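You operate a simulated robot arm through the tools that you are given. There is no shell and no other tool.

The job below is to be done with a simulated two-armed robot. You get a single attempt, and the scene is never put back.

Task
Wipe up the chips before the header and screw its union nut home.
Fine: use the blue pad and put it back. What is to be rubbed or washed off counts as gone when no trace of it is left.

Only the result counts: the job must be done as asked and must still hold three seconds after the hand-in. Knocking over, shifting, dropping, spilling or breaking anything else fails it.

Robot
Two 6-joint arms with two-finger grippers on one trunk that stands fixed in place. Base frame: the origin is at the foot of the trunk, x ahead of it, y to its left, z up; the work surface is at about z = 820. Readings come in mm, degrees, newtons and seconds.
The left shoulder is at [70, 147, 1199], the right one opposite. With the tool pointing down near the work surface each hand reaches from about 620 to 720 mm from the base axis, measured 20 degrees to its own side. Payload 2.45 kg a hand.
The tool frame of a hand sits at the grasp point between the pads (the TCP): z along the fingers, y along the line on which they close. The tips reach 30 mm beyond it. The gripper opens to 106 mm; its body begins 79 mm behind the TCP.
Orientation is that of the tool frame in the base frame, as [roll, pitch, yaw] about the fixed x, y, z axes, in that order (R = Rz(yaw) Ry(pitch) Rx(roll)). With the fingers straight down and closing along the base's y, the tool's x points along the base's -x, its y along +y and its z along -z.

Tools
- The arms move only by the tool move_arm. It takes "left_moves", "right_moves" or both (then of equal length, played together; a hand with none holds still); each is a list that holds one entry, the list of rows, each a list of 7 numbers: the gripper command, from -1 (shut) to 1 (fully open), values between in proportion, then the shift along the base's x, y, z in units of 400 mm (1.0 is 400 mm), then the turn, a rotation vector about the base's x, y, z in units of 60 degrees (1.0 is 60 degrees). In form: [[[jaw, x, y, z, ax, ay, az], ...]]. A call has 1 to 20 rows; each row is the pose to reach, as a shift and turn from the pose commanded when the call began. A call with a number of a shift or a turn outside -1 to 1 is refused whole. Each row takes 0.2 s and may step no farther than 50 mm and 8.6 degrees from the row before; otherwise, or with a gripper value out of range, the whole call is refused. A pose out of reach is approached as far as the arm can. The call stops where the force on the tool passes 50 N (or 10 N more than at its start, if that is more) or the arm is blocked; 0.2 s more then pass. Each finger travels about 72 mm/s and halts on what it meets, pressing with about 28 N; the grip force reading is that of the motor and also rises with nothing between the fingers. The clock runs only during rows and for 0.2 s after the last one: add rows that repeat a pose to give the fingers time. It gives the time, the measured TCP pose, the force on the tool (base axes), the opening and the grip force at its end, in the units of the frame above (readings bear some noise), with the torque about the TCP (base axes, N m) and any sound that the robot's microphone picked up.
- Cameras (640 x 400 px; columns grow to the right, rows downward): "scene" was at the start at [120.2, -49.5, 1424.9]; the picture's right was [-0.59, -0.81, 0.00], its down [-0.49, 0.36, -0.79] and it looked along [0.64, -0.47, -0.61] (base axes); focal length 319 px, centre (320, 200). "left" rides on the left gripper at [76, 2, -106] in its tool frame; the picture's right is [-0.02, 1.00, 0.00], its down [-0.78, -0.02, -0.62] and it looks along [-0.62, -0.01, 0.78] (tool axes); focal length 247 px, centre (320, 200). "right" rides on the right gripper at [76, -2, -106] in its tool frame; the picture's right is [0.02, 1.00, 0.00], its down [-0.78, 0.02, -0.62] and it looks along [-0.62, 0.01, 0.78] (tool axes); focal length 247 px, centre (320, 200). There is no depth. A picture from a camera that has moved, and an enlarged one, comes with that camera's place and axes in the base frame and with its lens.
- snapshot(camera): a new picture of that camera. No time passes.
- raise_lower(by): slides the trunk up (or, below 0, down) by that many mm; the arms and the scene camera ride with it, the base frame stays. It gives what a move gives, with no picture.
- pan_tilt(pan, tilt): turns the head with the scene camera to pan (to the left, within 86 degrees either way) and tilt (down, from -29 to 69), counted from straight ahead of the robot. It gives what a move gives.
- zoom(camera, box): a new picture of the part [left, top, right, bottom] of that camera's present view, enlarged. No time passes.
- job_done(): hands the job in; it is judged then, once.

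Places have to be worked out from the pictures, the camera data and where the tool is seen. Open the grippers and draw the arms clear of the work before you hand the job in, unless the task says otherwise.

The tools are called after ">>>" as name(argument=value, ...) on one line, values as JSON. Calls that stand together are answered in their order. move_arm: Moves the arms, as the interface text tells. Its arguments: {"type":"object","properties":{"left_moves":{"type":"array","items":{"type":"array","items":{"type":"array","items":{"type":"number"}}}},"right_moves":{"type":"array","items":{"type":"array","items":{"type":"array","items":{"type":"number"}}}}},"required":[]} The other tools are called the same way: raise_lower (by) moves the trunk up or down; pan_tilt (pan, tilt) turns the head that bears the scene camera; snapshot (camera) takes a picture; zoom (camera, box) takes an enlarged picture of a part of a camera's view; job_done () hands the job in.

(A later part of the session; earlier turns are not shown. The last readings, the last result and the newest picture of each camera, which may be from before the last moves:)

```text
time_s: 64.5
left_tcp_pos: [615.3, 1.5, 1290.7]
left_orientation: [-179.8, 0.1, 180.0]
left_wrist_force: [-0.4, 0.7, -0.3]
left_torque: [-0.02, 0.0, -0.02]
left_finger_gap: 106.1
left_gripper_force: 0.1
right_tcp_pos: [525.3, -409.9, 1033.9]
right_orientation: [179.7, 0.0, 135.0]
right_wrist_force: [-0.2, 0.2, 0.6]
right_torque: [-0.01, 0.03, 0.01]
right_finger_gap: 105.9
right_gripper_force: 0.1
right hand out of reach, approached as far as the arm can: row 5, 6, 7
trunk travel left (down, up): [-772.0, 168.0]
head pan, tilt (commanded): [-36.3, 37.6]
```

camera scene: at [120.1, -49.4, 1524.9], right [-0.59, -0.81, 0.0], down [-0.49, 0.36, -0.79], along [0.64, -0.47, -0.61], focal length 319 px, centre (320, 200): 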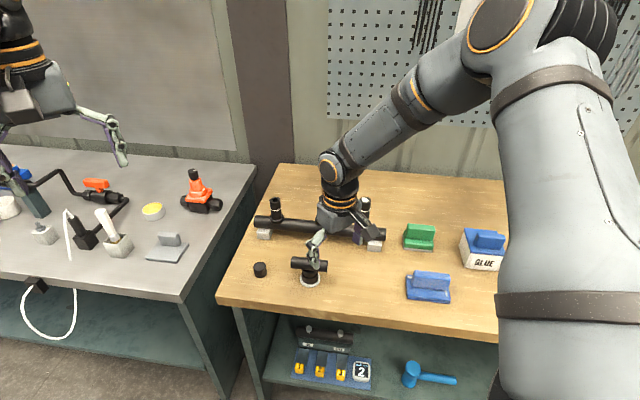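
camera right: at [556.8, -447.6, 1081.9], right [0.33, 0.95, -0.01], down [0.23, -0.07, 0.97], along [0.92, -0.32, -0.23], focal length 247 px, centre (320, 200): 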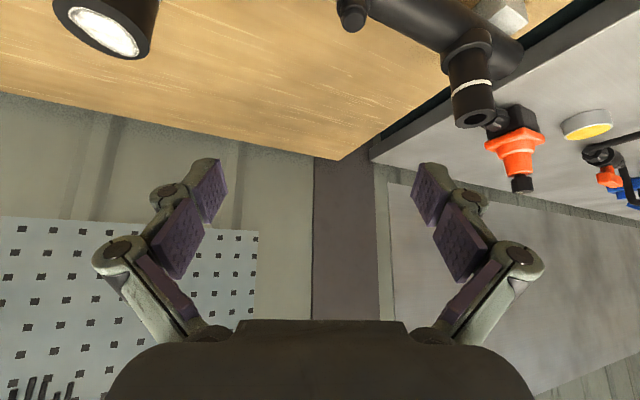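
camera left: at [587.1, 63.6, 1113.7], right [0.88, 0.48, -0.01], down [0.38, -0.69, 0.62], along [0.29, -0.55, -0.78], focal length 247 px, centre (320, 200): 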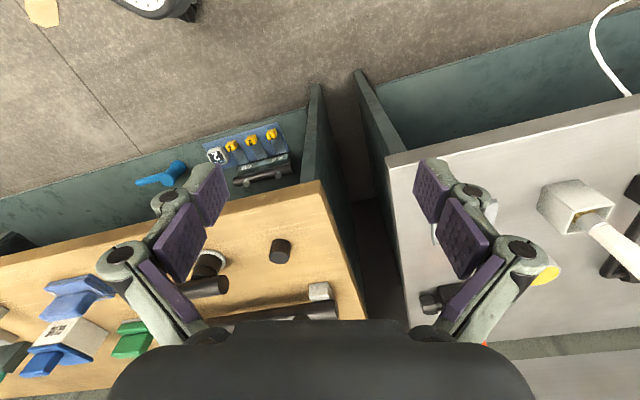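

Yaw makes no difference; the boundary seems to be a shoulder-joint limit. I'll study the arm's joints from the head camera in this limiting pose.

>>> pan_tilt(pan=-75, tilt=10)

>>> snapshot(camera="scene")

>>> pan_tilt(pan=-86, tilt=55)

>>> snapshot(camera="scene")

```text
time_s: 65.5
left_tcp_pos: [616.3, 2.6, 1291.2]
left_orientation: [-179.7, 0.0, 180.0]
left_wrist_force: [0.4, 0.5, 0.4]
left_torque: [0.01, 0.02, -0.02]
left_finger_gap: 106.0
left_gripper_force: 0.1
right_tcp_pos: [525.7, -411.0, 1034.5]
right_orientation: [179.6, 0.0, 135.0]
right_wrist_force: [-1.0, 1.3, -0.7]
right_torque: [0.02, -0.03, 0.0]
right_finger_gap: 106.0
right_gripper_force: 0.1
trunk travel left (down, up): [-772.0, 168.0]
head pan, tilt (commanded): [-75.0, 10.0]
```

```text
taken
camera scene: at [74.7, -88.1, 1568.9], right [-0.97, -0.26, 0.0], down [-0.05, 0.17, -0.98], along [0.26, -0.95, -0.17], focal length 319 px, centre (320, 200)
```

scene: 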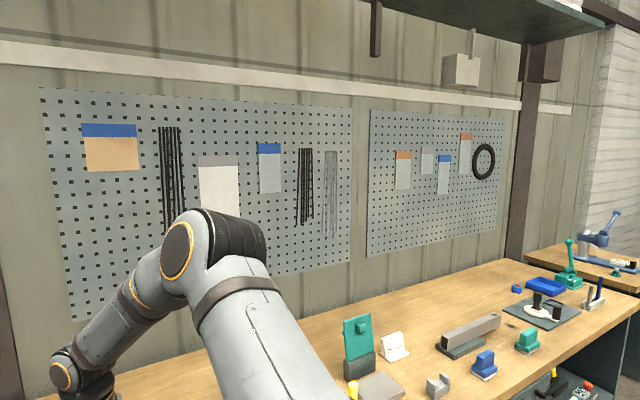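

```text
time_s: 66.7
left_tcp_pos: [615.7, 2.0, 1290.3]
left_orientation: [-179.8, 0.0, 180.0]
left_wrist_force: [0.8, 0.3, -0.4]
left_torque: [0.03, 0.02, 0.0]
left_finger_gap: 106.0
left_gripper_force: 0.0
right_tcp_pos: [525.8, -410.4, 1032.9]
right_orientation: [179.6, 0.0, 134.9]
right_wrist_force: [-0.5, 0.7, -0.6]
right_torque: [0.0, 0.03, -0.02]
right_finger_gap: 106.0
right_gripper_force: 0.0
trunk travel left (down, up): [-772.0, 168.0]
head pan, tilt (commanded): [-85.9, 55.0]
```

```text
taken
camera scene: at [55.6, -70.2, 1500.7], right [-1.0, -0.07, 0.0], down [-0.06, 0.82, -0.57], along [0.04, -0.57, -0.82], focal length 319 px, centre (320, 200)
```

scene: 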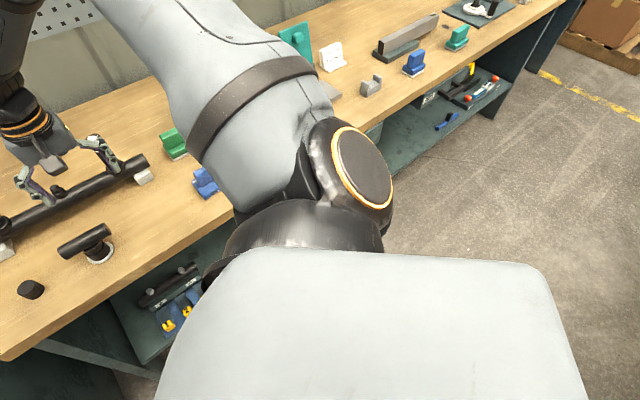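

Working through the readings: every inner-side stop fits one shoulder-joint limit of an "elbow-up" posture, while the stated reach belongs to the "elbow-down" posture; the two meet when the upper arm points straight out sideways. I'll go back out to the right at height, then push down through that point and come forward with the elbow below.

>>> move_arm(right_moves=[[[1, -0.04, -0.08, 0.04, 0, 0, 0.094], [1, -0.085, -0.15, 0.1, 0, 0, 0.188], [1, -0.13, -0.22, 0.17, 0, 0, 0.28], [1, -0.18, -0.28, 0.25, 0, 0, 0.375], [1, -0.23, -0.33, 0.335, 0, 0, 0.47], [1, -0.28, -0.37, 0.42, 0, 0, 0.56], [1, -0.33, -0.41, 0.51, 0, 0, 0.66], [1, -0.38, -0.4425, 0.59, 0, 0, 0.75]]])

>>> move_arm(right_moves=[[[1, 0, 0, -0.1, 0, 0, 0], [1, 0, 0, -0.2, 0, 0, 0], [1, 0, 0, -0.3, 0, 0, 0], [1, 0, 0, -0.4, 0, 0, 0], [1, 0, 0, -0.5, 0, 0, 0], [1, 0, 0, -0.6, 0, 0, 0], [1, 0, 0, -0.7, 0, 0, 0]]])

>>> pan_tilt(pan=-75, tilt=30)

>>> snapshot(camera="scene")

```text
time_s: 68.5
left_tcp_pos: [615.3, 2.1, 1291.7]
left_orientation: [-179.7, 0.0, -179.9]
left_wrist_force: [-0.8, -1.3, -0.3]
left_torque: [0.03, -0.05, 0.02]
left_finger_gap: 105.9
left_gripper_force: 0.1
right_tcp_pos: [373.6, -591.2, 1267.0]
right_orientation: [179.8, 0.0, -179.8]
right_wrist_force: [-0.5, 0.5, 0.4]
right_torque: [0.0, 0.0, 0.03]
right_finger_gap: 105.9
right_gripper_force: 0.0
trunk travel left (down, up): [-772.0, 168.0]
head pan, tilt (commanded): [-85.9, 55.0]
```

```text
time_s: 70.1
left_tcp_pos: [617.0, -0.5, 1292.1]
left_orientation: [-179.9, 0.0, 180.0]
left_wrist_force: [0.0, 0.0, 0.3]
left_torque: [0.01, 0.02, 0.01]
left_finger_gap: 106.0
left_gripper_force: 0.0
right_tcp_pos: [417.1, -545.4, 998.2]
right_orientation: [179.6, 0.0, -179.9]
right_wrist_force: [-1.1, -0.2, 0.3]
right_torque: [0.02, -0.02, 0.01]
right_finger_gap: 105.5
right_gripper_force: 0.1
right hand out of reach, approached as far as the arm can: row 1, 2, 3, 4, 5, 6, 7
trunk travel left (down, up): [-772.0, 168.0]
head pan, tilt (commanded): [-85.9, 55.0]
```

```text
time_s: 71.0
left_tcp_pos: [617.1, 1.1, 1291.7]
left_orientation: [-179.8, 0.0, 180.0]
left_wrist_force: [0.0, 0.3, -0.8]
left_torque: [-0.01, 0.02, 0.0]
left_finger_gap: 105.9
left_gripper_force: 0.0
right_tcp_pos: [417.6, -544.4, 1000.5]
right_orientation: [179.8, 0.0, 180.0]
right_wrist_force: [0.2, 0.3, 0.4]
right_torque: [-0.01, 0.02, 0.04]
right_finger_gap: 106.0
right_gripper_force: 0.2
trunk travel left (down, up): [-772.0, 168.0]
head pan, tilt (commanded): [-75.0, 30.0]
```

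```text
taken
camera scene: at [73.6, -85.2, 1536.6], right [-0.97, -0.26, 0.0], down [-0.13, 0.48, -0.87], along [0.22, -0.84, -0.5], focal length 319 px, centre (320, 200)
```

scene: 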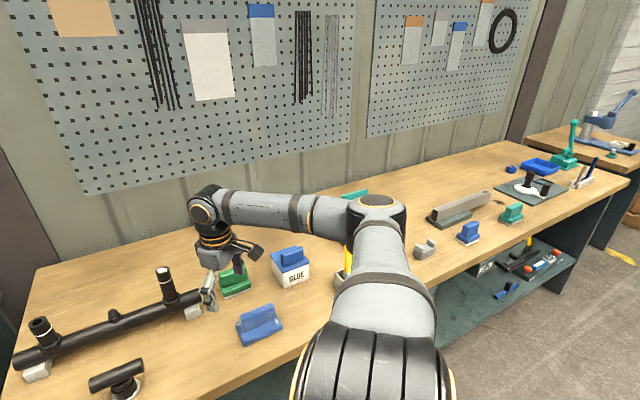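

The upper arm now points straight out sideways, slightly below horizontal – right at the changeover. I'll raise the trunk for clearance and keep pushing the hand down relative to the shoulder along this arc so the elbow drops below.

>>> raise_lower(by=160)

>>> move_arm(right_moves=[[[1, -0.01, 0, -0.06, 0, 0, 0], [1, -0.03, 0, -0.12, 0, 0, 0], [1, -0.05, 0, -0.18, 0, 0, 0], [1, -0.08, 0, -0.24, 0, 0, 0], [1, -0.1, 0, -0.3, 0, 0, 0]]])

>>> snapshot(camera="scene")

```text
time_s: 72.8
left_tcp_pos: [616.1, 2.0, 1450.2]
left_orientation: [-179.8, 0.1, 180.0]
left_wrist_force: [0.5, -0.4, 0.0]
left_torque: [0.0, 0.0, 0.06]
left_finger_gap: 105.9
left_gripper_force: 0.1
right_tcp_pos: [415.8, -545.0, 1161.2]
right_orientation: [179.8, 0.0, -180.0]
right_wrist_force: [0.3, -0.8, 0.2]
right_torque: [0.0, 0.0, -0.01]
right_finger_gap: 106.1
right_gripper_force: 0.0
trunk travel left (down, up): [-932.0, 8.0]
head pan, tilt (commanded): [-75.0, 30.0]
```

```text
time_s: 74.0
left_tcp_pos: [616.3, 1.3, 1452.0]
left_orientation: [-180.0, 0.0, 180.0]
left_wrist_force: [-0.4, -0.9, 0.7]
left_torque: [0.0, 0.02, -0.02]
left_finger_gap: 105.8
left_gripper_force: 0.0
right_tcp_pos: [377.1, -545.1, 1041.6]
right_orientation: [179.9, 0.1, -179.9]
right_wrist_force: [-0.1, -0.9, -0.3]
right_torque: [0.0, -0.01, 0.0]
right_finger_gap: 105.8
right_gripper_force: 0.0
trunk travel left (down, up): [-932.0, 8.0]
head pan, tilt (commanded): [-75.0, 30.0]
```

```text
taken
camera scene: at [73.6, -86.3, 1696.7], right [-0.97, -0.26, 0.0], down [-0.13, 0.48, -0.87], along [0.22, -0.84, -0.5], focal length 319 px, centre (320, 200)
```

scene: 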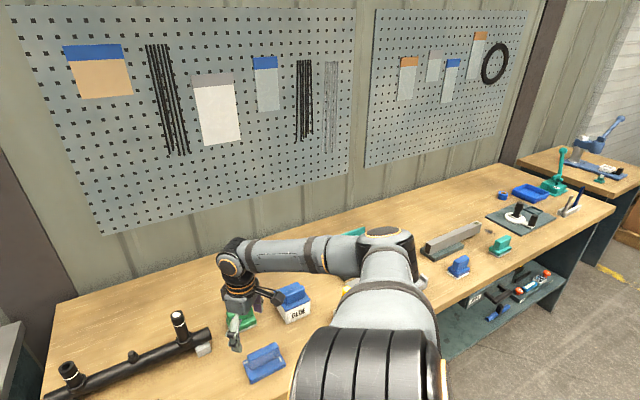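

The elbow is now clearly below shoulder height and nothing was flagged – the changeover worked. I'll continue forward and left in this elbow-down posture at safe height.

>>> move_arm(right_moves=[[[1, 0.05, 0.06, 0, 0, 0, 0], [1, 0.1, 0.13, 0, 0, 0, 0], [1, 0.16, 0.2, 0, 0, 0, 0], [1, 0.22, 0.28, 0, 0, 0, 0], [1, 0.28, 0.36, 0, 0, 0, 0], [1, 0.35, 0.44, 0, 0, 0, 0], [1, 0.42, 0.5, 0, 0, 0, 0], [1, 0.48, 0.56, 0, 0, 0, 0]]])

>>> snapshot(camera="scene")

```text
time_s: 75.8
left_tcp_pos: [617.7, 1.9, 1450.5]
left_orientation: [-179.9, -0.1, -179.9]
left_wrist_force: [0.2, 0.0, -1.6]
left_torque: [-0.04, 0.04, -0.01]
left_finger_gap: 105.9
left_gripper_force: 0.1
right_tcp_pos: [571.0, -319.7, 1039.7]
right_orientation: [179.9, -0.1, 179.9]
right_wrist_force: [0.5, -0.2, -0.2]
right_torque: [-0.01, -0.01, 0.0]
right_finger_gap: 106.2
right_gripper_force: 0.0
trunk travel left (down, up): [-932.0, 8.0]
head pan, tilt (commanded): [-75.0, 30.0]
```

```text
taken
camera scene: at [75.4, -84.0, 1696.7], right [-0.97, -0.26, 0.0], down [-0.13, 0.48, -0.87], along [0.22, -0.84, -0.5], focal length 319 px, centre (320, 200)
```

scene: 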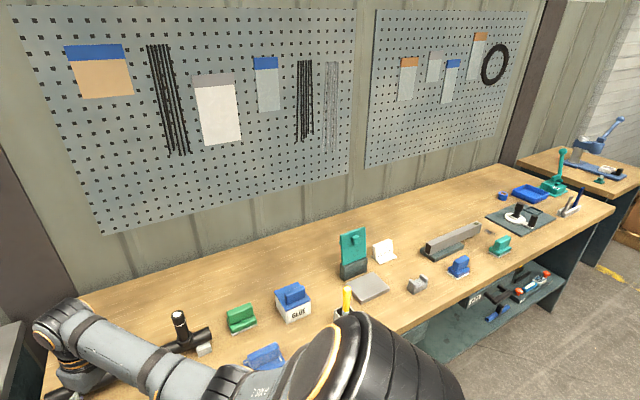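

Now the right hand moves freely in the elbow-down posture. I'll look through the right hand camera and the scene camera to locate the nut and stub more precisely.

>>> pan_tilt(pan=-32, tilt=50)

>>> snapshot(camera="right")

>>> snapshot(camera="scene")

```text
time_s: 76.9
left_tcp_pos: [615.3, 0.9, 1449.8]
left_orientation: [-179.8, 0.0, -180.0]
left_wrist_force: [0.0, 0.5, -0.2]
left_torque: [-0.01, 0.0, 0.02]
left_finger_gap: 106.0
left_gripper_force: 0.2
right_tcp_pos: [569.4, -320.6, 1040.9]
right_orientation: [179.8, -0.1, -180.0]
right_wrist_force: [0.6, -0.2, 0.1]
right_torque: [0.0, 0.03, 0.02]
right_finger_gap: 105.9
right_gripper_force: 0.0
trunk travel left (down, up): [-932.0, 8.0]
head pan, tilt (commanded): [-32.0, 50.0]
```

```text
taken
camera right: at [493.5, -322.3, 1146.5], right [-0.02, 1.0, 0.0], down [0.78, 0.01, 0.62], along [0.62, 0.02, -0.78], focal length 247 px, centre (320, 200)
```

right: 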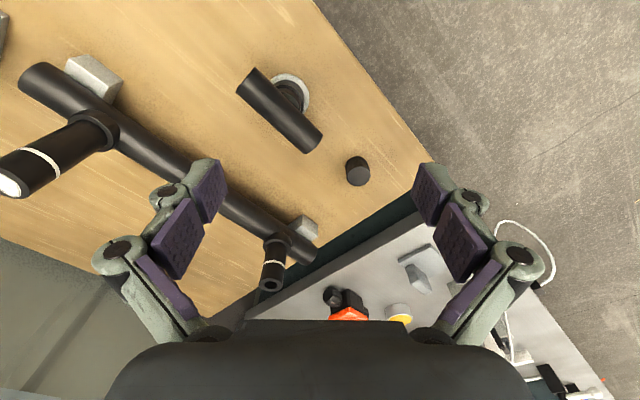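

```text
taken
camera scene: at [115.5, -39.3, 1667.2], right [-0.53, -0.85, 0.0], down [-0.65, 0.41, -0.64], along [0.54, -0.34, -0.77], focal length 319 px, centre (320, 200)
```

scene: 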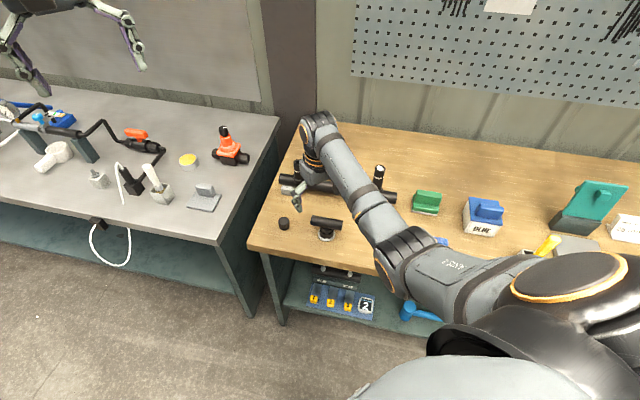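

>>> zoom(camera="right", box=[328, 140, 392, 200])

>>> zoom(camera="scene", box=[268, 208, 300, 236])

```text
6.67 times, centred on (360, 170) of right
camera zoom: at [493.5, -322.3, 1146.5], right [-0.02, 1.0, 0.0], down [0.78, 0.01, 0.62], along [0.62, 0.02, -0.78], focal length 1646 px, centre (53, 400)
```

zoom: 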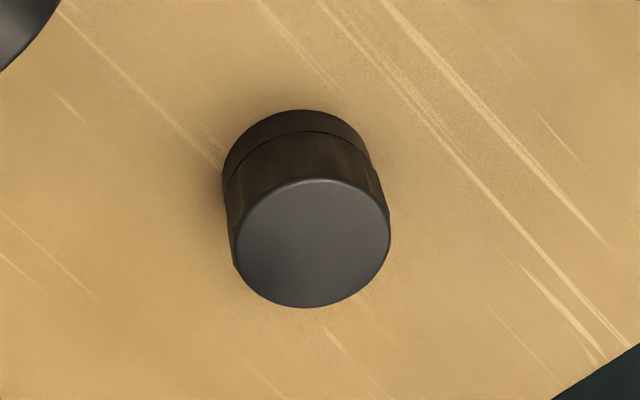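

```text
14.29 times, centred on (284, 222) of scene
camera zoom: at [115.5, -39.3, 1667.2], right [-0.53, -0.85, 0.0], down [-0.65, 0.41, -0.64], along [0.54, -0.34, -0.77], focal length 4561 px, centre (834, -114)
```

zoom: 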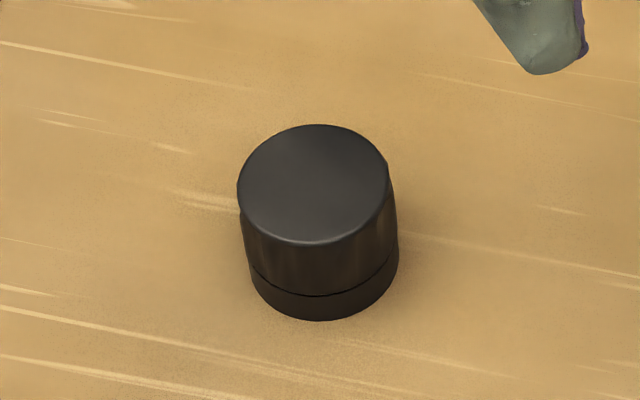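

Combining the views, the nut is centred near (690, -261) with its top at z≈843.5, about 34 mm in diameter. I'll tilt the tool 32° outward (needed later at the stub) while rising and moving over the nut, still high up.

>>> move_arm(right_moves=[[[0.5, 0.05, 0.02, 0.05, -0.004, -0.089, -0.0135], [0.5, 0.1, 0.04, 0.11, -0.008, -0.178, -0.027], [0.5, 0.15, 0.06, 0.17, -0.012, -0.267, -0.041], [0.5, 0.2, 0.09, 0.23, -0.0155, -0.355, -0.054], [0.5, 0.25, 0.12, 0.29, -0.0195, -0.444, -0.0676], [0.5, 0.3, 0.147, 0.34, -0.0232, -0.533, -0.0811], [0.5, 0.3, 0.147, 0.39, -0.0232, -0.533, -0.0811]]])

>>> snapshot(camera="scene")

```text
time_s: 78.5
left_tcp_pos: [617.0, 2.3, 1450.4]
left_orientation: [-179.8, -0.1, -179.9]
left_wrist_force: [-0.2, -0.1, -0.4]
left_torque: [-0.03, -0.01, 0.01]
left_finger_gap: 105.9
left_gripper_force: 0.0
right_tcp_pos: [688.7, -260.3, 1196.1]
right_orientation: [179.8, 32.1, 175.0]
right_wrist_force: [0.7, 0.1, 0.9]
right_torque: [0.0, -0.01, -0.01]
right_finger_gap: 79.6
right_gripper_force: 0.1
trunk travel left (down, up): [-932.0, 8.0]
head pan, tilt (commanded): [-32.0, 50.0]
```

```text
taken
camera scene: at [115.7, -39.1, 1667.1], right [-0.53, -0.85, 0.0], down [-0.65, 0.41, -0.64], along [0.54, -0.34, -0.77], focal length 319 px, centre (320, 200)
```

scene: 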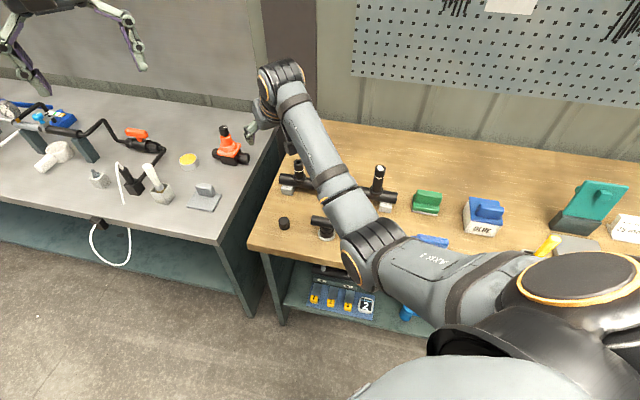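

Fine, no limits met. Before picking, I'll test at this safe height whether the same tilted hand reaches over the stub's position and can swing about it.

>>> move_arm(right_moves=[[[0.5, 0.005, -0.09, 0.02, 0, 0, -0.053], [0.5, 0.01, -0.18, 0.04, 0, 0, -0.106], [0.5, 0.015, -0.27, 0.06, 0, 0, -0.158], [0.5, 0.02, -0.36, 0.08, 0, 0, -0.211], [0.5, 0.025, -0.45, 0.1, 0, 0, -0.264], [0.5, 0.031, -0.532, 0.11, 0, 0, -0.317], [0.5, 0.031, -0.532, 0.11, 0, 0, -0.317]]])

>>> move_arm(right_moves=[[[0.5, 0, 0, 0, 0, 0, 0.14], [0.5, 0, 0, 0, 0, 0, 0.28], [0.5, 0, 0, 0, 0, 0, 0.42], [0.5, 0, 0, 0, 0, 0, 0.56], [0.5, 0, 0, 0, 0, 0, 0.7], [0.5, 0, 0, 0, 0, 0, 0.7]]])

>>> move_arm(right_moves=[[[0.5, 0, 0, 0, 0, 0, -0.14], [0.5, 0, 0, 0, 0, 0, -0.28], [0.5, 0, 0, 0, 0, 0, -0.42], [0.5, 0, 0, 0, 0, 0, -0.56], [0.5, 0, 0, 0, 0, 0, -0.7], [0.5, 0, 0, 0, 0, 0, -0.84], [0.5, 0, 0, 0, 0, 0, -0.98]]])

>>> move_arm(right_moves=[[[0.5, 0, 0, 0, 0, 0, -0.14], [0.5, 0, 0, 0, 0, 0, -0.28], [0.5, 0, 0, 0, 0, 0, -0.42], [0.5, 0, 0, 0, 0, 0, -0.56], [0.5, 0, 0, 0, 0, 0, -0.7], [0.5, 0, 0, 0, 0, 0, -0.7]]])

```text
time_s: 80.1
left_tcp_pos: [616.2, 2.0, 1451.2]
left_orientation: [-179.8, 0.0, 179.9]
left_wrist_force: [1.0, 0.5, -0.1]
left_torque: [-0.04, 0.05, 0.02]
left_finger_gap: 105.9
left_gripper_force: 0.1
right_tcp_pos: [699.5, -474.5, 1239.9]
right_orientation: [179.8, 32.0, 156.0]
right_wrist_force: [-0.2, -0.4, 0.0]
right_torque: [0.0, 0.02, 0.02]
right_finger_gap: 79.7
right_gripper_force: 0.0
trunk travel left (down, up): [-932.0, 8.0]
head pan, tilt (commanded): [-32.0, 50.0]
```

```text
time_s: 81.5
left_tcp_pos: [617.4, 1.4, 1452.3]
left_orientation: [-179.8, 0.1, 180.0]
left_wrist_force: [1.0, 1.1, 1.2]
left_torque: [0.02, 0.0, 0.02]
left_finger_gap: 105.9
left_gripper_force: 0.0
right_tcp_pos: [700.4, -475.1, 1240.8]
right_orientation: [179.8, 31.9, -161.9]
right_wrist_force: [-0.2, 0.5, -0.1]
right_torque: [-0.05, 0.0, -0.01]
right_finger_gap: 79.5
right_gripper_force: 0.0
trunk travel left (down, up): [-932.0, 8.0]
head pan, tilt (commanded): [-32.0, 50.0]
```

```text
time_s: 83.1
left_tcp_pos: [617.8, 2.3, 1451.6]
left_orientation: [-179.8, 0.0, 179.9]
left_wrist_force: [0.0, 0.1, 0.5]
left_torque: [0.02, -0.04, 0.03]
left_finger_gap: 105.9
left_gripper_force: 0.1
right_tcp_pos: [699.5, -473.6, 1239.0]
right_orientation: [180.0, 31.9, 139.0]
right_wrist_force: [0.1, -0.3, -1.0]
right_torque: [-0.05, 0.0, -0.01]
right_finger_gap: 79.4
right_gripper_force: 0.0
trunk travel left (down, up): [-932.0, 8.0]
head pan, tilt (commanded): [-32.0, 50.0]
```

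```text
time_s: 84.5
left_tcp_pos: [616.1, 2.7, 1451.3]
left_orientation: [-179.7, 0.0, -180.0]
left_wrist_force: [-0.6, -0.7, 0.3]
left_torque: [0.0, -0.01, -0.02]
left_finger_gap: 105.8
left_gripper_force: 0.0
right_tcp_pos: [692.5, -467.7, 1239.7]
right_orientation: [179.7, 32.1, 97.1]
right_wrist_force: [-1.0, 0.4, -0.3]
right_torque: [-0.01, 0.0, -0.05]
right_finger_gap: 79.4
right_gripper_force: 0.2
right hand out of reach, approached as far as the arm can: row 5, 6
trunk travel left (down, up): [-932.0, 8.0]
head pan, tilt (commanded): [-32.0, 50.0]
```

The tilted hand reaches the stub position and swings freely from yaw ψ≈+18° to about −74° – a good screwing range. Now back over the nut with the pick-up yaw.

>>> move_arm(right_moves=[[[0.5, 0.01, 0.03, 0, 0, 0, 0.14], [0.5, 0.01, 0.1, 0, 0, 0, 0.28], [0.5, 0.01, 0.17, 0, 0, 0, 0.42], [0.5, 0.01, 0.25, 0, 0, 0, 0.56], [0.5, 0.005, 0.33, 0, 0, 0, 0.7], [0.5, 0, 0.4, 0, 0, 0, 0.84], [0.5, -0.02, 0.46, 0, 0, 0, 0.98]]])

>>> pan_tilt(pan=-28, tilt=40)

```text
time_s: 86.1
left_tcp_pos: [615.7, 3.5, 1451.6]
left_orientation: [-179.9, 0.0, 180.0]
left_wrist_force: [-0.3, -0.3, -0.1]
left_torque: [0.01, 0.01, 0.0]
left_finger_gap: 106.1
left_gripper_force: 0.1
right_tcp_pos: [685.7, -284.9, 1242.5]
right_orientation: [179.8, 32.1, 156.2]
right_wrist_force: [-0.3, -0.5, -0.6]
right_torque: [-0.02, 0.01, 0.0]
right_finger_gap: 79.4
right_gripper_force: 0.1
trunk travel left (down, up): [-932.0, 8.0]
head pan, tilt (commanded): [-32.0, 50.0]
```

```text
time_s: 86.8
left_tcp_pos: [616.6, 2.1, 1452.0]
left_orientation: [-179.7, 0.0, -180.0]
left_wrist_force: [-0.8, 0.3, 0.0]
left_torque: [0.0, 0.0, 0.02]
left_finger_gap: 106.0
left_gripper_force: 0.0
right_tcp_pos: [686.7, -284.2, 1241.8]
right_orientation: [179.8, 32.1, 156.0]
right_wrist_force: [-0.4, -0.7, 1.1]
right_torque: [0.02, -0.02, -0.03]
right_finger_gap: 79.5
right_gripper_force: 0.1
trunk travel left (down, up): [-932.0, 8.0]
head pan, tilt (commanded): [-28.0, 40.0]
```

>>> move_arm(right_moves=[[[0.5, -0.005, 0.02, -0.04, 0, 0, 0.106], [0.5, -0.01, 0.04, -0.08, 0, 0, 0.212], [0.5, -0.02, 0.06, -0.1145, 0, 0, 0.317], [0.5, -0.02, 0.06, -0.1145, 0, 0, 0.317]]])

>>> raise_lower(by=-290)

>>> snapshot(camera="scene")

>>> snapshot(camera="right")

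```text
time_s: 87.8
left_tcp_pos: [616.6, 2.1, 1450.7]
left_orientation: [-179.9, 0.0, 180.0]
left_wrist_force: [0.6, 0.1, 0.5]
left_torque: [0.03, 0.0, -0.04]
left_finger_gap: 106.1
left_gripper_force: 0.0
right_tcp_pos: [677.7, -260.3, 1194.7]
right_orientation: [179.9, 32.0, 175.0]
right_wrist_force: [-0.3, -0.9, -0.2]
right_torque: [0.0, 0.0, -0.02]
right_finger_gap: 79.4
right_gripper_force: 0.1
trunk travel left (down, up): [-932.0, 8.0]
head pan, tilt (commanded): [-28.0, 40.0]
```

```text
time_s: 90.7
left_tcp_pos: [616.2, 2.0, 1160.4]
left_orientation: [-179.8, 0.0, 180.0]
left_wrist_force: [-0.3, -0.3, -0.5]
left_torque: [0.0, 0.02, 0.01]
left_finger_gap: 106.1
left_gripper_force: 0.1
right_tcp_pos: [676.6, -259.9, 905.6]
right_orientation: [179.8, 32.0, 175.0]
right_wrist_force: [0.5, -0.6, -0.1]
right_torque: [0.02, -0.02, -0.01]
right_finger_gap: 79.2
right_gripper_force: 0.1
trunk travel left (down, up): [-642.0, 298.0]
head pan, tilt (commanded): [-28.0, 40.0]
```

```text
taken
camera scene: at [125.4, -38.1, 1391.3], right [-0.47, -0.88, 0.0], down [-0.57, 0.3, -0.77], along [0.68, -0.36, -0.64], focal length 319 px, centre (320, 200)
```

scene: 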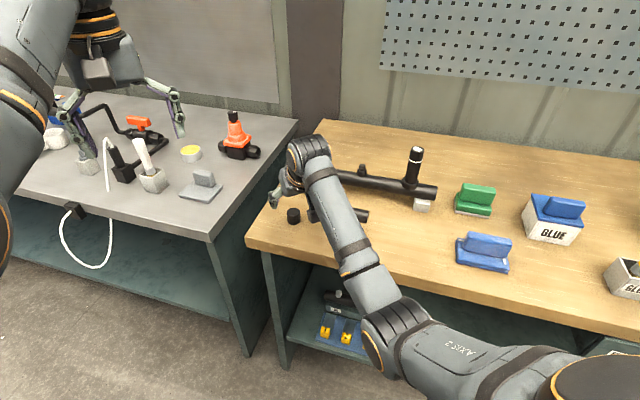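

```text
taken
camera right: at [556.1, -250.5, 954.2], right [0.07, 1.0, -0.01], down [0.33, -0.01, 0.94], along [0.94, -0.07, -0.33], focal length 247 px, centre (320, 200)
```

right: 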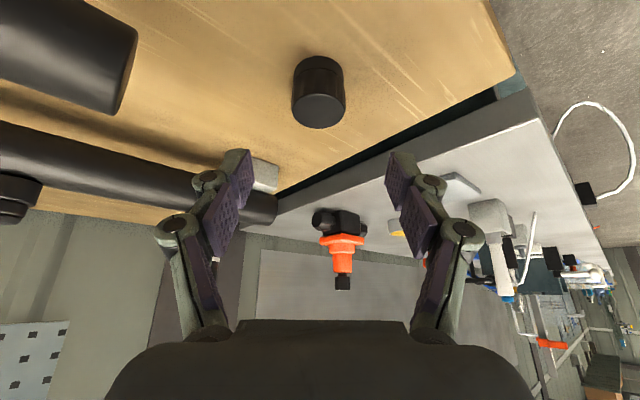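

The nut sits centred between the open fingers in the hand camera. I'll zoom to check its position relative to the hand before descending.

>>> zoom(camera="right", box=[280, 45, 360, 140])

>>> zoom(camera="scene", box=[250, 130, 350, 240])

```text
4.21 times, centred on (320, 92) of right
camera zoom: at [556.1, -250.5, 954.2], right [0.07, 1.0, -0.01], down [0.33, -0.01, 0.94], along [0.94, -0.07, -0.33], focal length 1040 px, centre (320, 653)
```

zoom: 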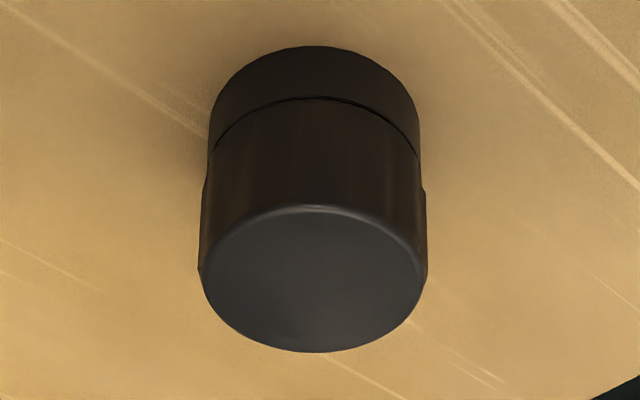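

```text
3.64 times, centred on (300, 185) of scene
camera zoom: at [125.4, -38.1, 1391.3], right [-0.47, -0.88, 0.0], down [-0.57, 0.3, -0.77], along [0.68, -0.36, -0.64], focal length 1161 px, centre (393, 254)
```

zoom: 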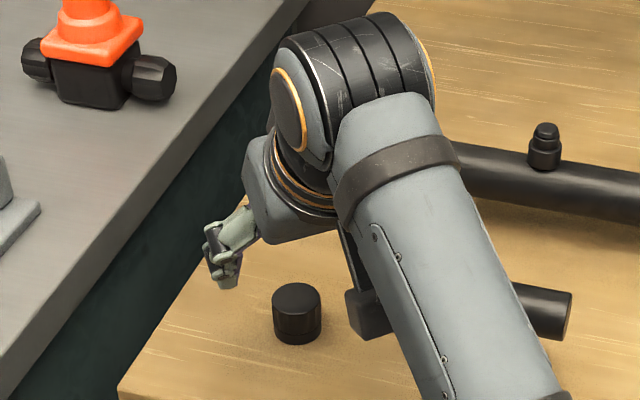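

Nut measured at (690.9, -262.9); I'll descend to TCP z≈854 placed 11.5 mm behind the nut's axis so the tilted fingertips straddle its body.

>>> move_arm(right_moves=[[[0.5, 0.007, -0.005, -0.05, 0, 0, 0], [0.5, 0.007, -0.005, -0.09, 0, 0, 0], [0.5, 0.007, -0.005, -0.115, 0, 0, 0], [0.5, 0.007, -0.005, -0.127, 0, 0, 0], [0.5, 0.007, -0.005, -0.127, 0, 0, 0]]])

>>> snapshot(camera="right")

>>> zoom(camera="scene", box=[250, 160, 350, 260])

```text
time_s: 91.9
left_tcp_pos: [616.8, 2.8, 1161.0]
left_orientation: [-179.8, 0.0, 180.0]
left_wrist_force: [-0.5, 0.3, 0.0]
left_torque: [-0.04, 0.0, 0.03]
left_finger_gap: 106.1
left_gripper_force: 0.1
right_tcp_pos: [679.6, -259.7, 854.8]
right_orientation: [179.7, 31.9, 175.1]
right_wrist_force: [0.2, 0.1, 0.4]
right_torque: [-0.01, 0.01, 0.02]
right_finger_gap: 79.6
right_gripper_force: 0.1
trunk travel left (down, up): [-642.0, 298.0]
head pan, tilt (commanded): [-28.0, 40.0]
```

```text
taken
camera right: at [559.3, -251.3, 903.5], right [0.07, 1.0, -0.01], down [0.33, -0.01, 0.94], along [0.94, -0.07, -0.33], focal length 247 px, centre (320, 200)
```

right: 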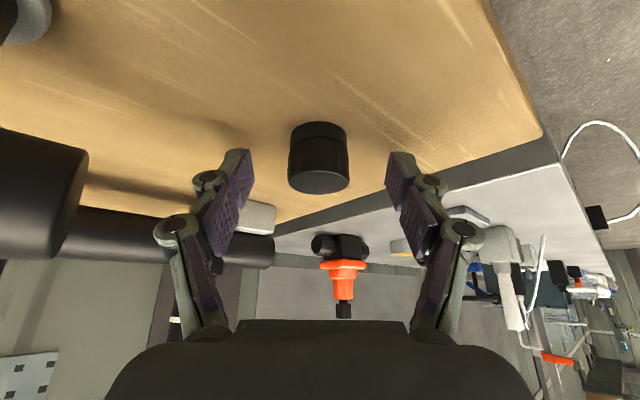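

```text
4.00 times, centred on (300, 210) of scene
camera zoom: at [125.4, -38.1, 1391.3], right [-0.47, -0.88, 0.0], down [-0.57, 0.3, -0.77], along [0.68, -0.36, -0.64], focal length 1277 px, centre (400, 160)
```

zoom: 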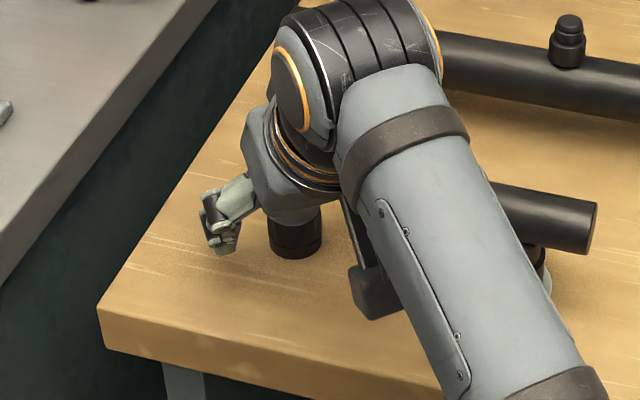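

The nut is centred between the fingertips. Closing the gripper on it now.

>>> move_arm(right_moves=[[[-1, 0, 0, 0, 0, 0, 0], [-1, 0, 0, 0, 0, 0, 0], [-1, 0, 0, 0, 0, 0, 0], [-1, 0, 0, 0, 0, 0, 0]]])

>>> snapshot(camera="right")

```text
time_s: 92.9
left_tcp_pos: [617.0, 3.2, 1161.5]
left_orientation: [-179.9, 0.0, -179.9]
left_wrist_force: [-0.3, -0.6, -0.1]
left_torque: [0.02, 0.0, 0.04]
left_finger_gap: 106.1
left_gripper_force: 0.1
right_tcp_pos: [680.4, -261.0, 854.1]
right_orientation: [179.9, 32.0, 175.1]
right_wrist_force: [0.3, 0.7, 1.0]
right_torque: [-0.02, 0.0, -0.04]
right_finger_gap: 32.5
right_gripper_force: 27.8
trunk travel left (down, up): [-642.0, 298.0]
head pan, tilt (commanded): [-28.0, 40.0]
```

```text
taken
camera right: at [559.4, -251.4, 903.7], right [0.07, 1.0, -0.01], down [0.33, -0.01, 0.94], along [0.94, -0.07, -0.33], focal length 247 px, centre (320, 200)
```

right: 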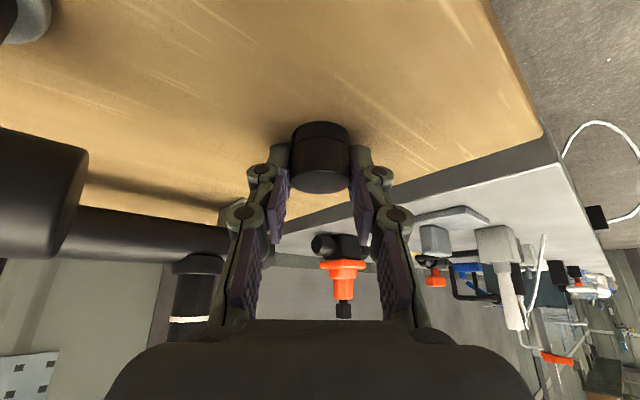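

Gripped (gap 32.5 mm on the nut's flats). I'll zoom to measure how the nut sits in the fingers, then lift.

>>> zoom(camera="right", box=[250, 100, 390, 210])

>>> move_arm(right_moves=[[[-1, 0, 0, 0.03, 0, 0, 0], [-1, 0, 0, 0.08, 0, 0, 0], [-1, 0, 0, 0.16, 0, 0, 0], [-1, 0, 0, 0.24, 0, 0, 0], [-1, 0, 0, 0.32, 0, 0, 0], [-1, 0, 0, 0.39, 0, 0, 0], [-1, 0, 0, 0.39, 0, 0, 0]]])

>>> snapshot(camera="right")

>>> snapshot(camera="scene")

```text
3.64 times, centred on (320, 155) of right
camera zoom: at [559.4, -251.4, 903.7], right [0.07, 1.0, -0.01], down [0.33, -0.01, 0.94], along [0.94, -0.07, -0.33], focal length 898 px, centre (320, 364)
```

zoom: 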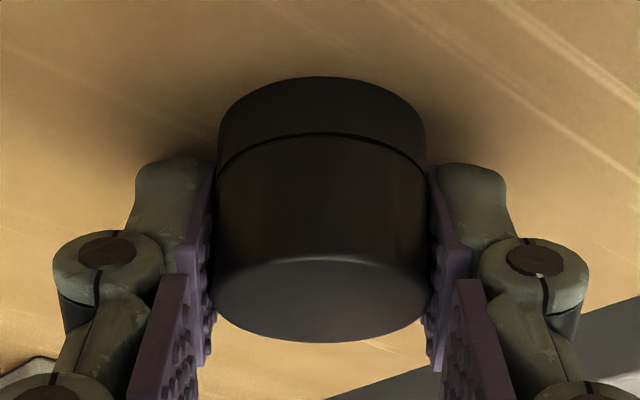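

```text
time_s: 94.5
left_tcp_pos: [616.7, 1.0, 1161.4]
left_orientation: [-179.8, 0.0, -179.9]
left_wrist_force: [0.3, -0.2, 0.5]
left_torque: [-0.02, 0.01, -0.01]
left_finger_gap: 105.8
left_gripper_force: 0.1
right_tcp_pos: [678.9, -261.1, 1010.7]
right_orientation: [179.8, 32.0, 175.1]
right_wrist_force: [0.5, -0.1, -1.0]
right_torque: [-0.03, -0.02, 0.01]
right_finger_gap: 32.6
right_gripper_force: 27.8
trunk travel left (down, up): [-642.0, 298.0]
head pan, tilt (commanded): [-28.0, 40.0]
```

```text
taken
camera right: at [558.5, -251.5, 1059.7], right [0.07, 1.0, -0.01], down [0.33, -0.01, 0.94], along [0.94, -0.07, -0.34], focal length 247 px, centre (320, 200)
```

right: 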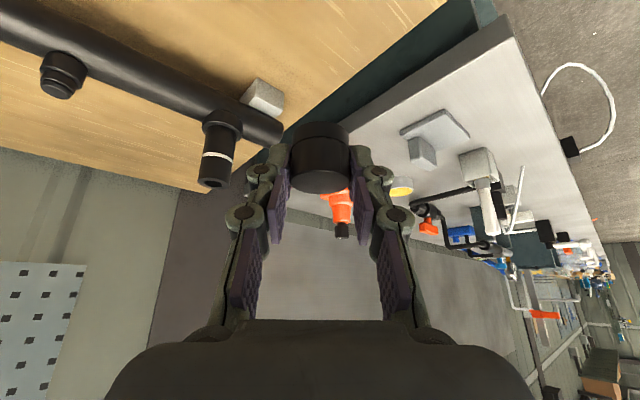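

```text
taken
camera scene: at [125.8, -38.3, 1391.2], right [-0.47, -0.88, 0.0], down [-0.57, 0.3, -0.77], along [0.68, -0.36, -0.64], focal length 319 px, centre (320, 200)
```

scene: 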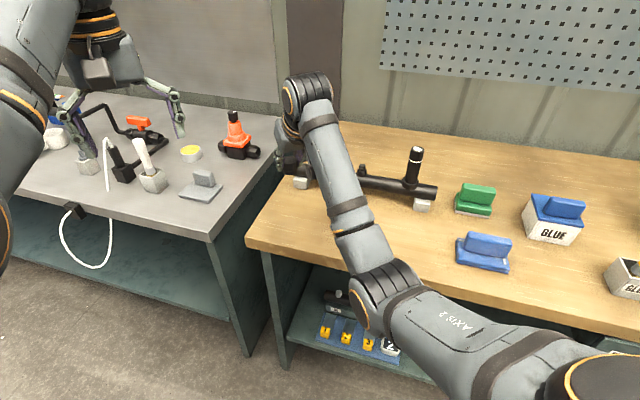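

The nut is held firmly and lifted. I'll carry it at this height to above the stub, turning the hand to ψ≈+10° (start of the screwing swing).

>>> move_arm(right_moves=[[[-1, 0.005, -0.09, 0, 0, 0, 0.04], [-1, 0.01, -0.18, 0, 0, 0, 0.08], [-1, 0.015, -0.27, 0, 0, 0, 0.12], [-1, 0.02, -0.36, 0, 0, 0, 0.165], [-1, 0.025, -0.45, 0, 0, 0, 0.21], [-1, 0.029, -0.537, 0, 0, 0, 0.25], [-1, 0.029, -0.537, 0, 0, 0, 0.25]]])

>>> snapshot(camera="right")

>>> snapshot(camera="scene")

>>> snapshot(camera="left")

```text
time_s: 96.1
left_tcp_pos: [617.6, 1.3, 1161.4]
left_orientation: [-179.8, 0.0, -180.0]
left_wrist_force: [-0.1, -0.2, 0.1]
left_torque: [-0.03, 0.0, 0.04]
left_finger_gap: 105.8
left_gripper_force: 0.2
right_tcp_pos: [692.1, -477.5, 1010.6]
right_orientation: [179.7, 32.0, -169.9]
right_wrist_force: [-1.3, -0.4, -0.8]
right_torque: [-0.02, -0.05, 0.02]
right_finger_gap: 32.4
right_gripper_force: 27.8
trunk travel left (down, up): [-642.0, 298.0]
head pan, tilt (commanded): [-28.0, 40.0]
```

```text
taken
camera right: at [572.6, -499.3, 1059.6], right [-0.19, 0.98, -0.01], down [0.33, 0.07, 0.94], along [0.93, 0.18, -0.33], focal length 247 px, centre (320, 200)
```

right: 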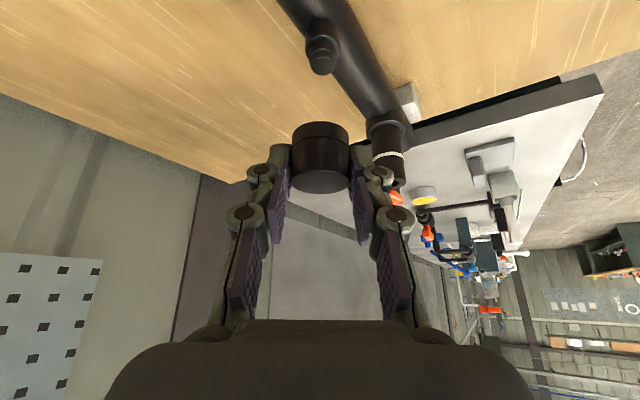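

```text
taken
camera scene: at [125.6, -37.6, 1391.3], right [-0.47, -0.88, 0.0], down [-0.57, 0.3, -0.77], along [0.68, -0.36, -0.64], focal length 319 px, centre (320, 200)
```

scene: 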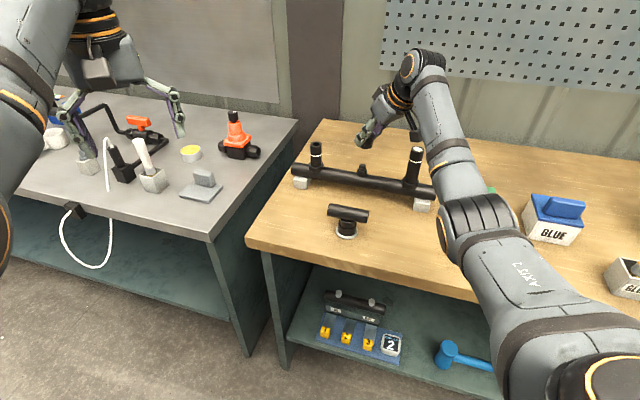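

```text
taken
camera left: at [539.4, 3.4, 1269.1], right [0.02, 1.0, 0.0], down [0.78, -0.01, 0.62], along [0.62, -0.02, -0.78], focal length 247 px, centre (320, 200)
```

left: 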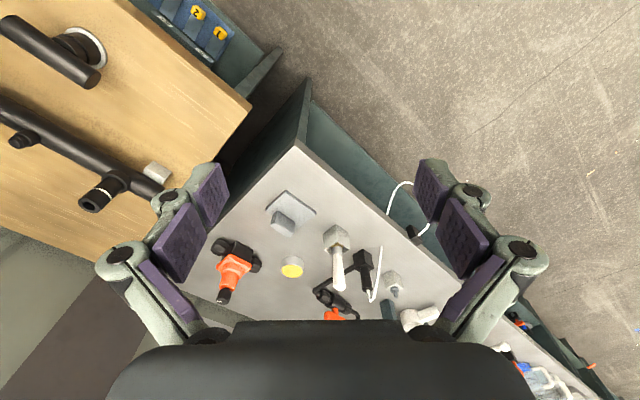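

The nut hangs over the stub. I'll zoom in from the hand camera and scene camera to measure the misalignment, and turn the left hand so its camera gives a second side view.

>>> zoom(camera="right", box=[270, 0, 370, 100])

>>> zoom(camera="right", box=[270, 100, 370, 200])

>>> zoom(camera="scene", box=[330, 90, 410, 190])

>>> move_arm(left_moves=[[[1, 0, 0, 0, 0, 0, -0.125], [1, 0, 0, 0, 0, 0, -0.25], [1, 0, 0, 0, 0, 0, -0.375], [1, 0, 0, 0, 0, 0, -0.5], [1, 0, 0, 0, 0, 0, -0.625], [1, 0, 0, 0, 0, 0, -0.75], [1, 0, 0, 0, 0, 0, -0.875], [1, 0, 0, 0, 0, 0, -1.0]]])

>>> snapshot(camera="left")

```text
4.00 times, centred on (320, 50) of right
camera zoom: at [572.6, -499.3, 1059.6], right [-0.19, 0.98, -0.01], down [0.33, 0.07, 0.94], along [0.93, 0.18, -0.33], focal length 988 px, centre (320, 800)
```

zoom: 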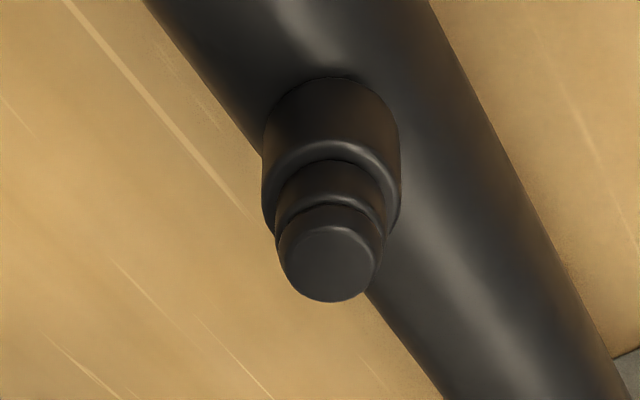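

```text
4.00 times, centred on (320, 150) of right
camera zoom: at [572.6, -499.3, 1059.6], right [-0.19, 0.98, -0.01], down [0.33, 0.07, 0.94], along [0.93, 0.18, -0.33], focal length 988 px, centre (320, 400)
```

zoom: 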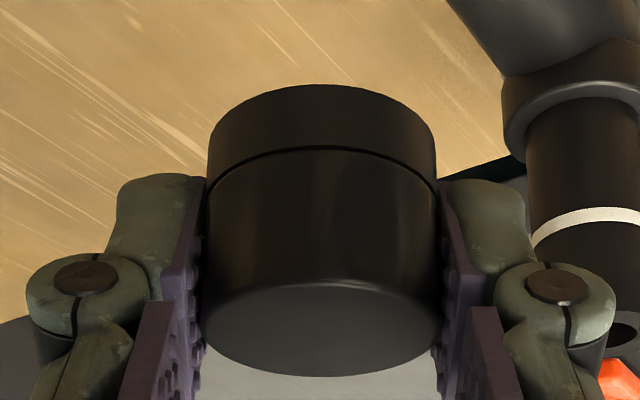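

```text
4.00 times, centred on (370, 140) of scene
camera zoom: at [125.6, -37.6, 1391.3], right [-0.47, -0.88, 0.0], down [-0.57, 0.3, -0.77], along [0.68, -0.36, -0.64], focal length 1277 px, centre (120, 440)
```

zoom: 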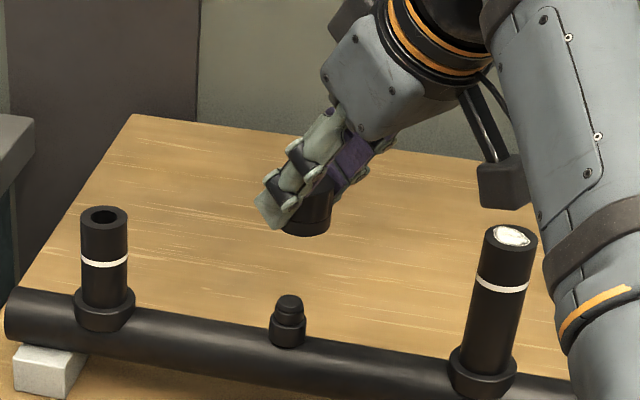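

```text
time_s: 97.9
left_tcp_pos: [615.4, 0.6, 1160.9]
left_orientation: [-179.8, 0.1, 119.8]
left_wrist_force: [0.3, 0.4, -0.1]
left_torque: [-0.04, -0.03, 0.0]
left_finger_gap: 106.3
left_gripper_force: 0.0
right_tcp_pos: [691.1, -476.5, 1010.1]
right_orientation: [179.9, 32.0, -170.0]
right_wrist_force: [-0.7, 0.0, -0.1]
right_torque: [-0.02, -0.02, -0.01]
right_finger_gap: 32.5
right_gripper_force: 27.8
trunk travel left (down, up): [-642.0, 298.0]
head pan, tilt (commanded): [-28.0, 40.0]
```

```text
taken
camera left: at [578.9, 68.2, 1269.1], right [0.88, 0.48, 0.0], down [0.38, -0.69, 0.62], along [0.3, -0.55, -0.78], focal length 247 px, centre (320, 200)
```

left: 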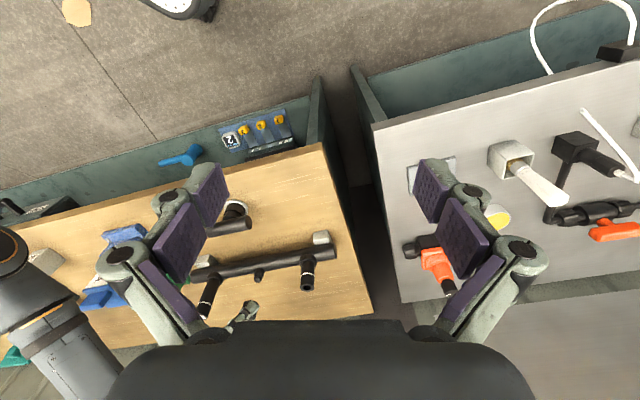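

>>> zoom(camera="scene", box=[345, 120, 385, 180])

>>> zoom(camera="left", box=[215, 255, 295, 325])

```text
6.67 times, centred on (365, 150) of scene
camera zoom: at [125.6, -38.2, 1391.3], right [-0.47, -0.88, 0.0], down [-0.57, 0.3, -0.77], along [0.68, -0.36, -0.64], focal length 2128 px, centre (20, 533)
```

zoom: 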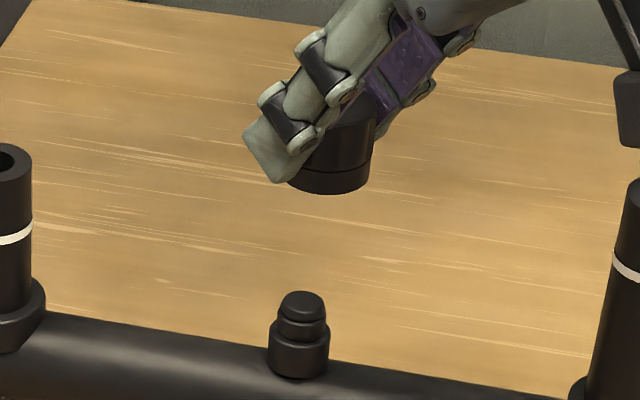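

```text
5.71 times, centred on (255, 290) of left
camera zoom: at [578.9, 68.2, 1269.1], right [0.88, 0.48, 0.0], down [0.38, -0.69, 0.62], along [0.3, -0.55, -0.78], focal length 1411 px, centre (691, -314)
```

zoom: 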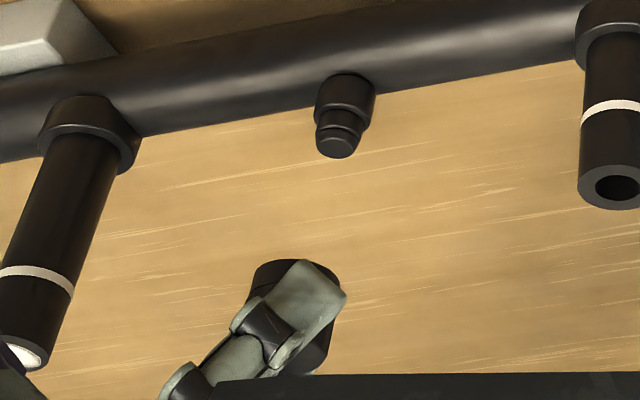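

>>> zoom(camera="scene", box=[353, 135, 377, 153])

>>> zoom(camera="scene", box=[350, 160, 374, 178])

>>> zoom(camera="left", box=[238, 295, 268, 323])

>>> zoom(camera="left", box=[245, 262, 275, 290])

```text
16.00 times, centred on (365, 144) of scene
camera zoom: at [125.6, -38.2, 1391.3], right [-0.47, -0.88, 0.0], down [-0.57, 0.3, -0.77], along [0.68, -0.36, -0.64], focal length 5108 px, centre (-400, 1096)
```

zoom: 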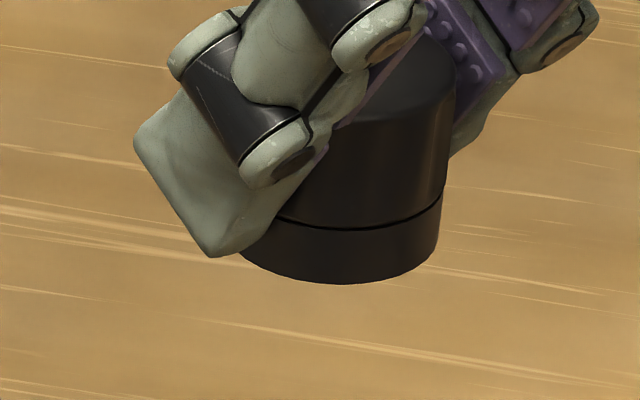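

```text
16.00 times, centred on (362, 169) of scene
camera zoom: at [125.6, -38.2, 1391.3], right [-0.47, -0.88, 0.0], down [-0.57, 0.3, -0.77], along [0.68, -0.36, -0.64], focal length 5108 px, centre (-352, 696)
```

zoom: 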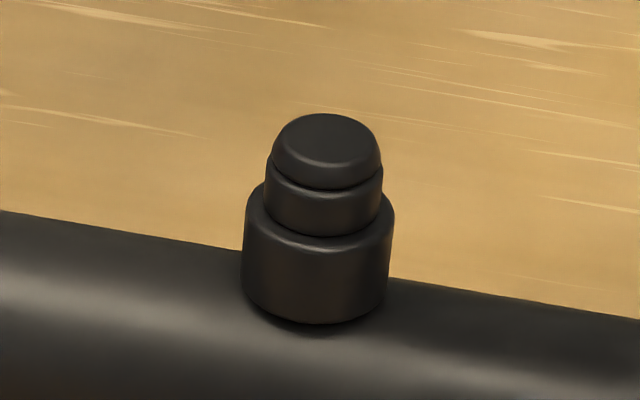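

```text
14.29 times, centred on (253, 309) of left
camera zoom: at [578.9, 68.2, 1269.1], right [0.88, 0.48, 0.0], down [0.38, -0.69, 0.62], along [0.3, -0.55, -0.78], focal length 3528 px, centre (1277, -1357)
```

zoom: 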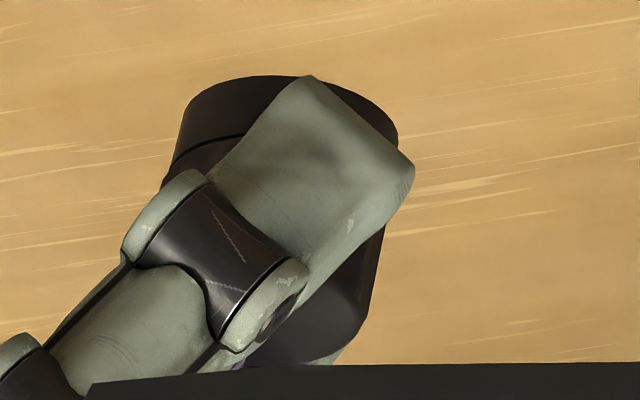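

```text
14.29 times, centred on (260, 276) of left
camera zoom: at [578.9, 68.2, 1269.1], right [0.88, 0.48, 0.0], down [0.38, -0.69, 0.62], along [0.3, -0.55, -0.78], focal length 3528 px, centre (1177, -886)
```

zoom: 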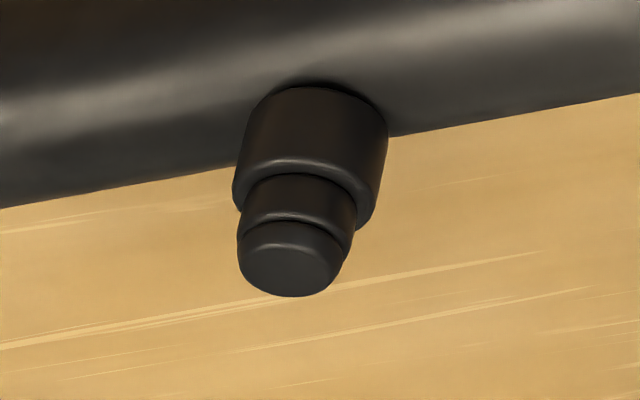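

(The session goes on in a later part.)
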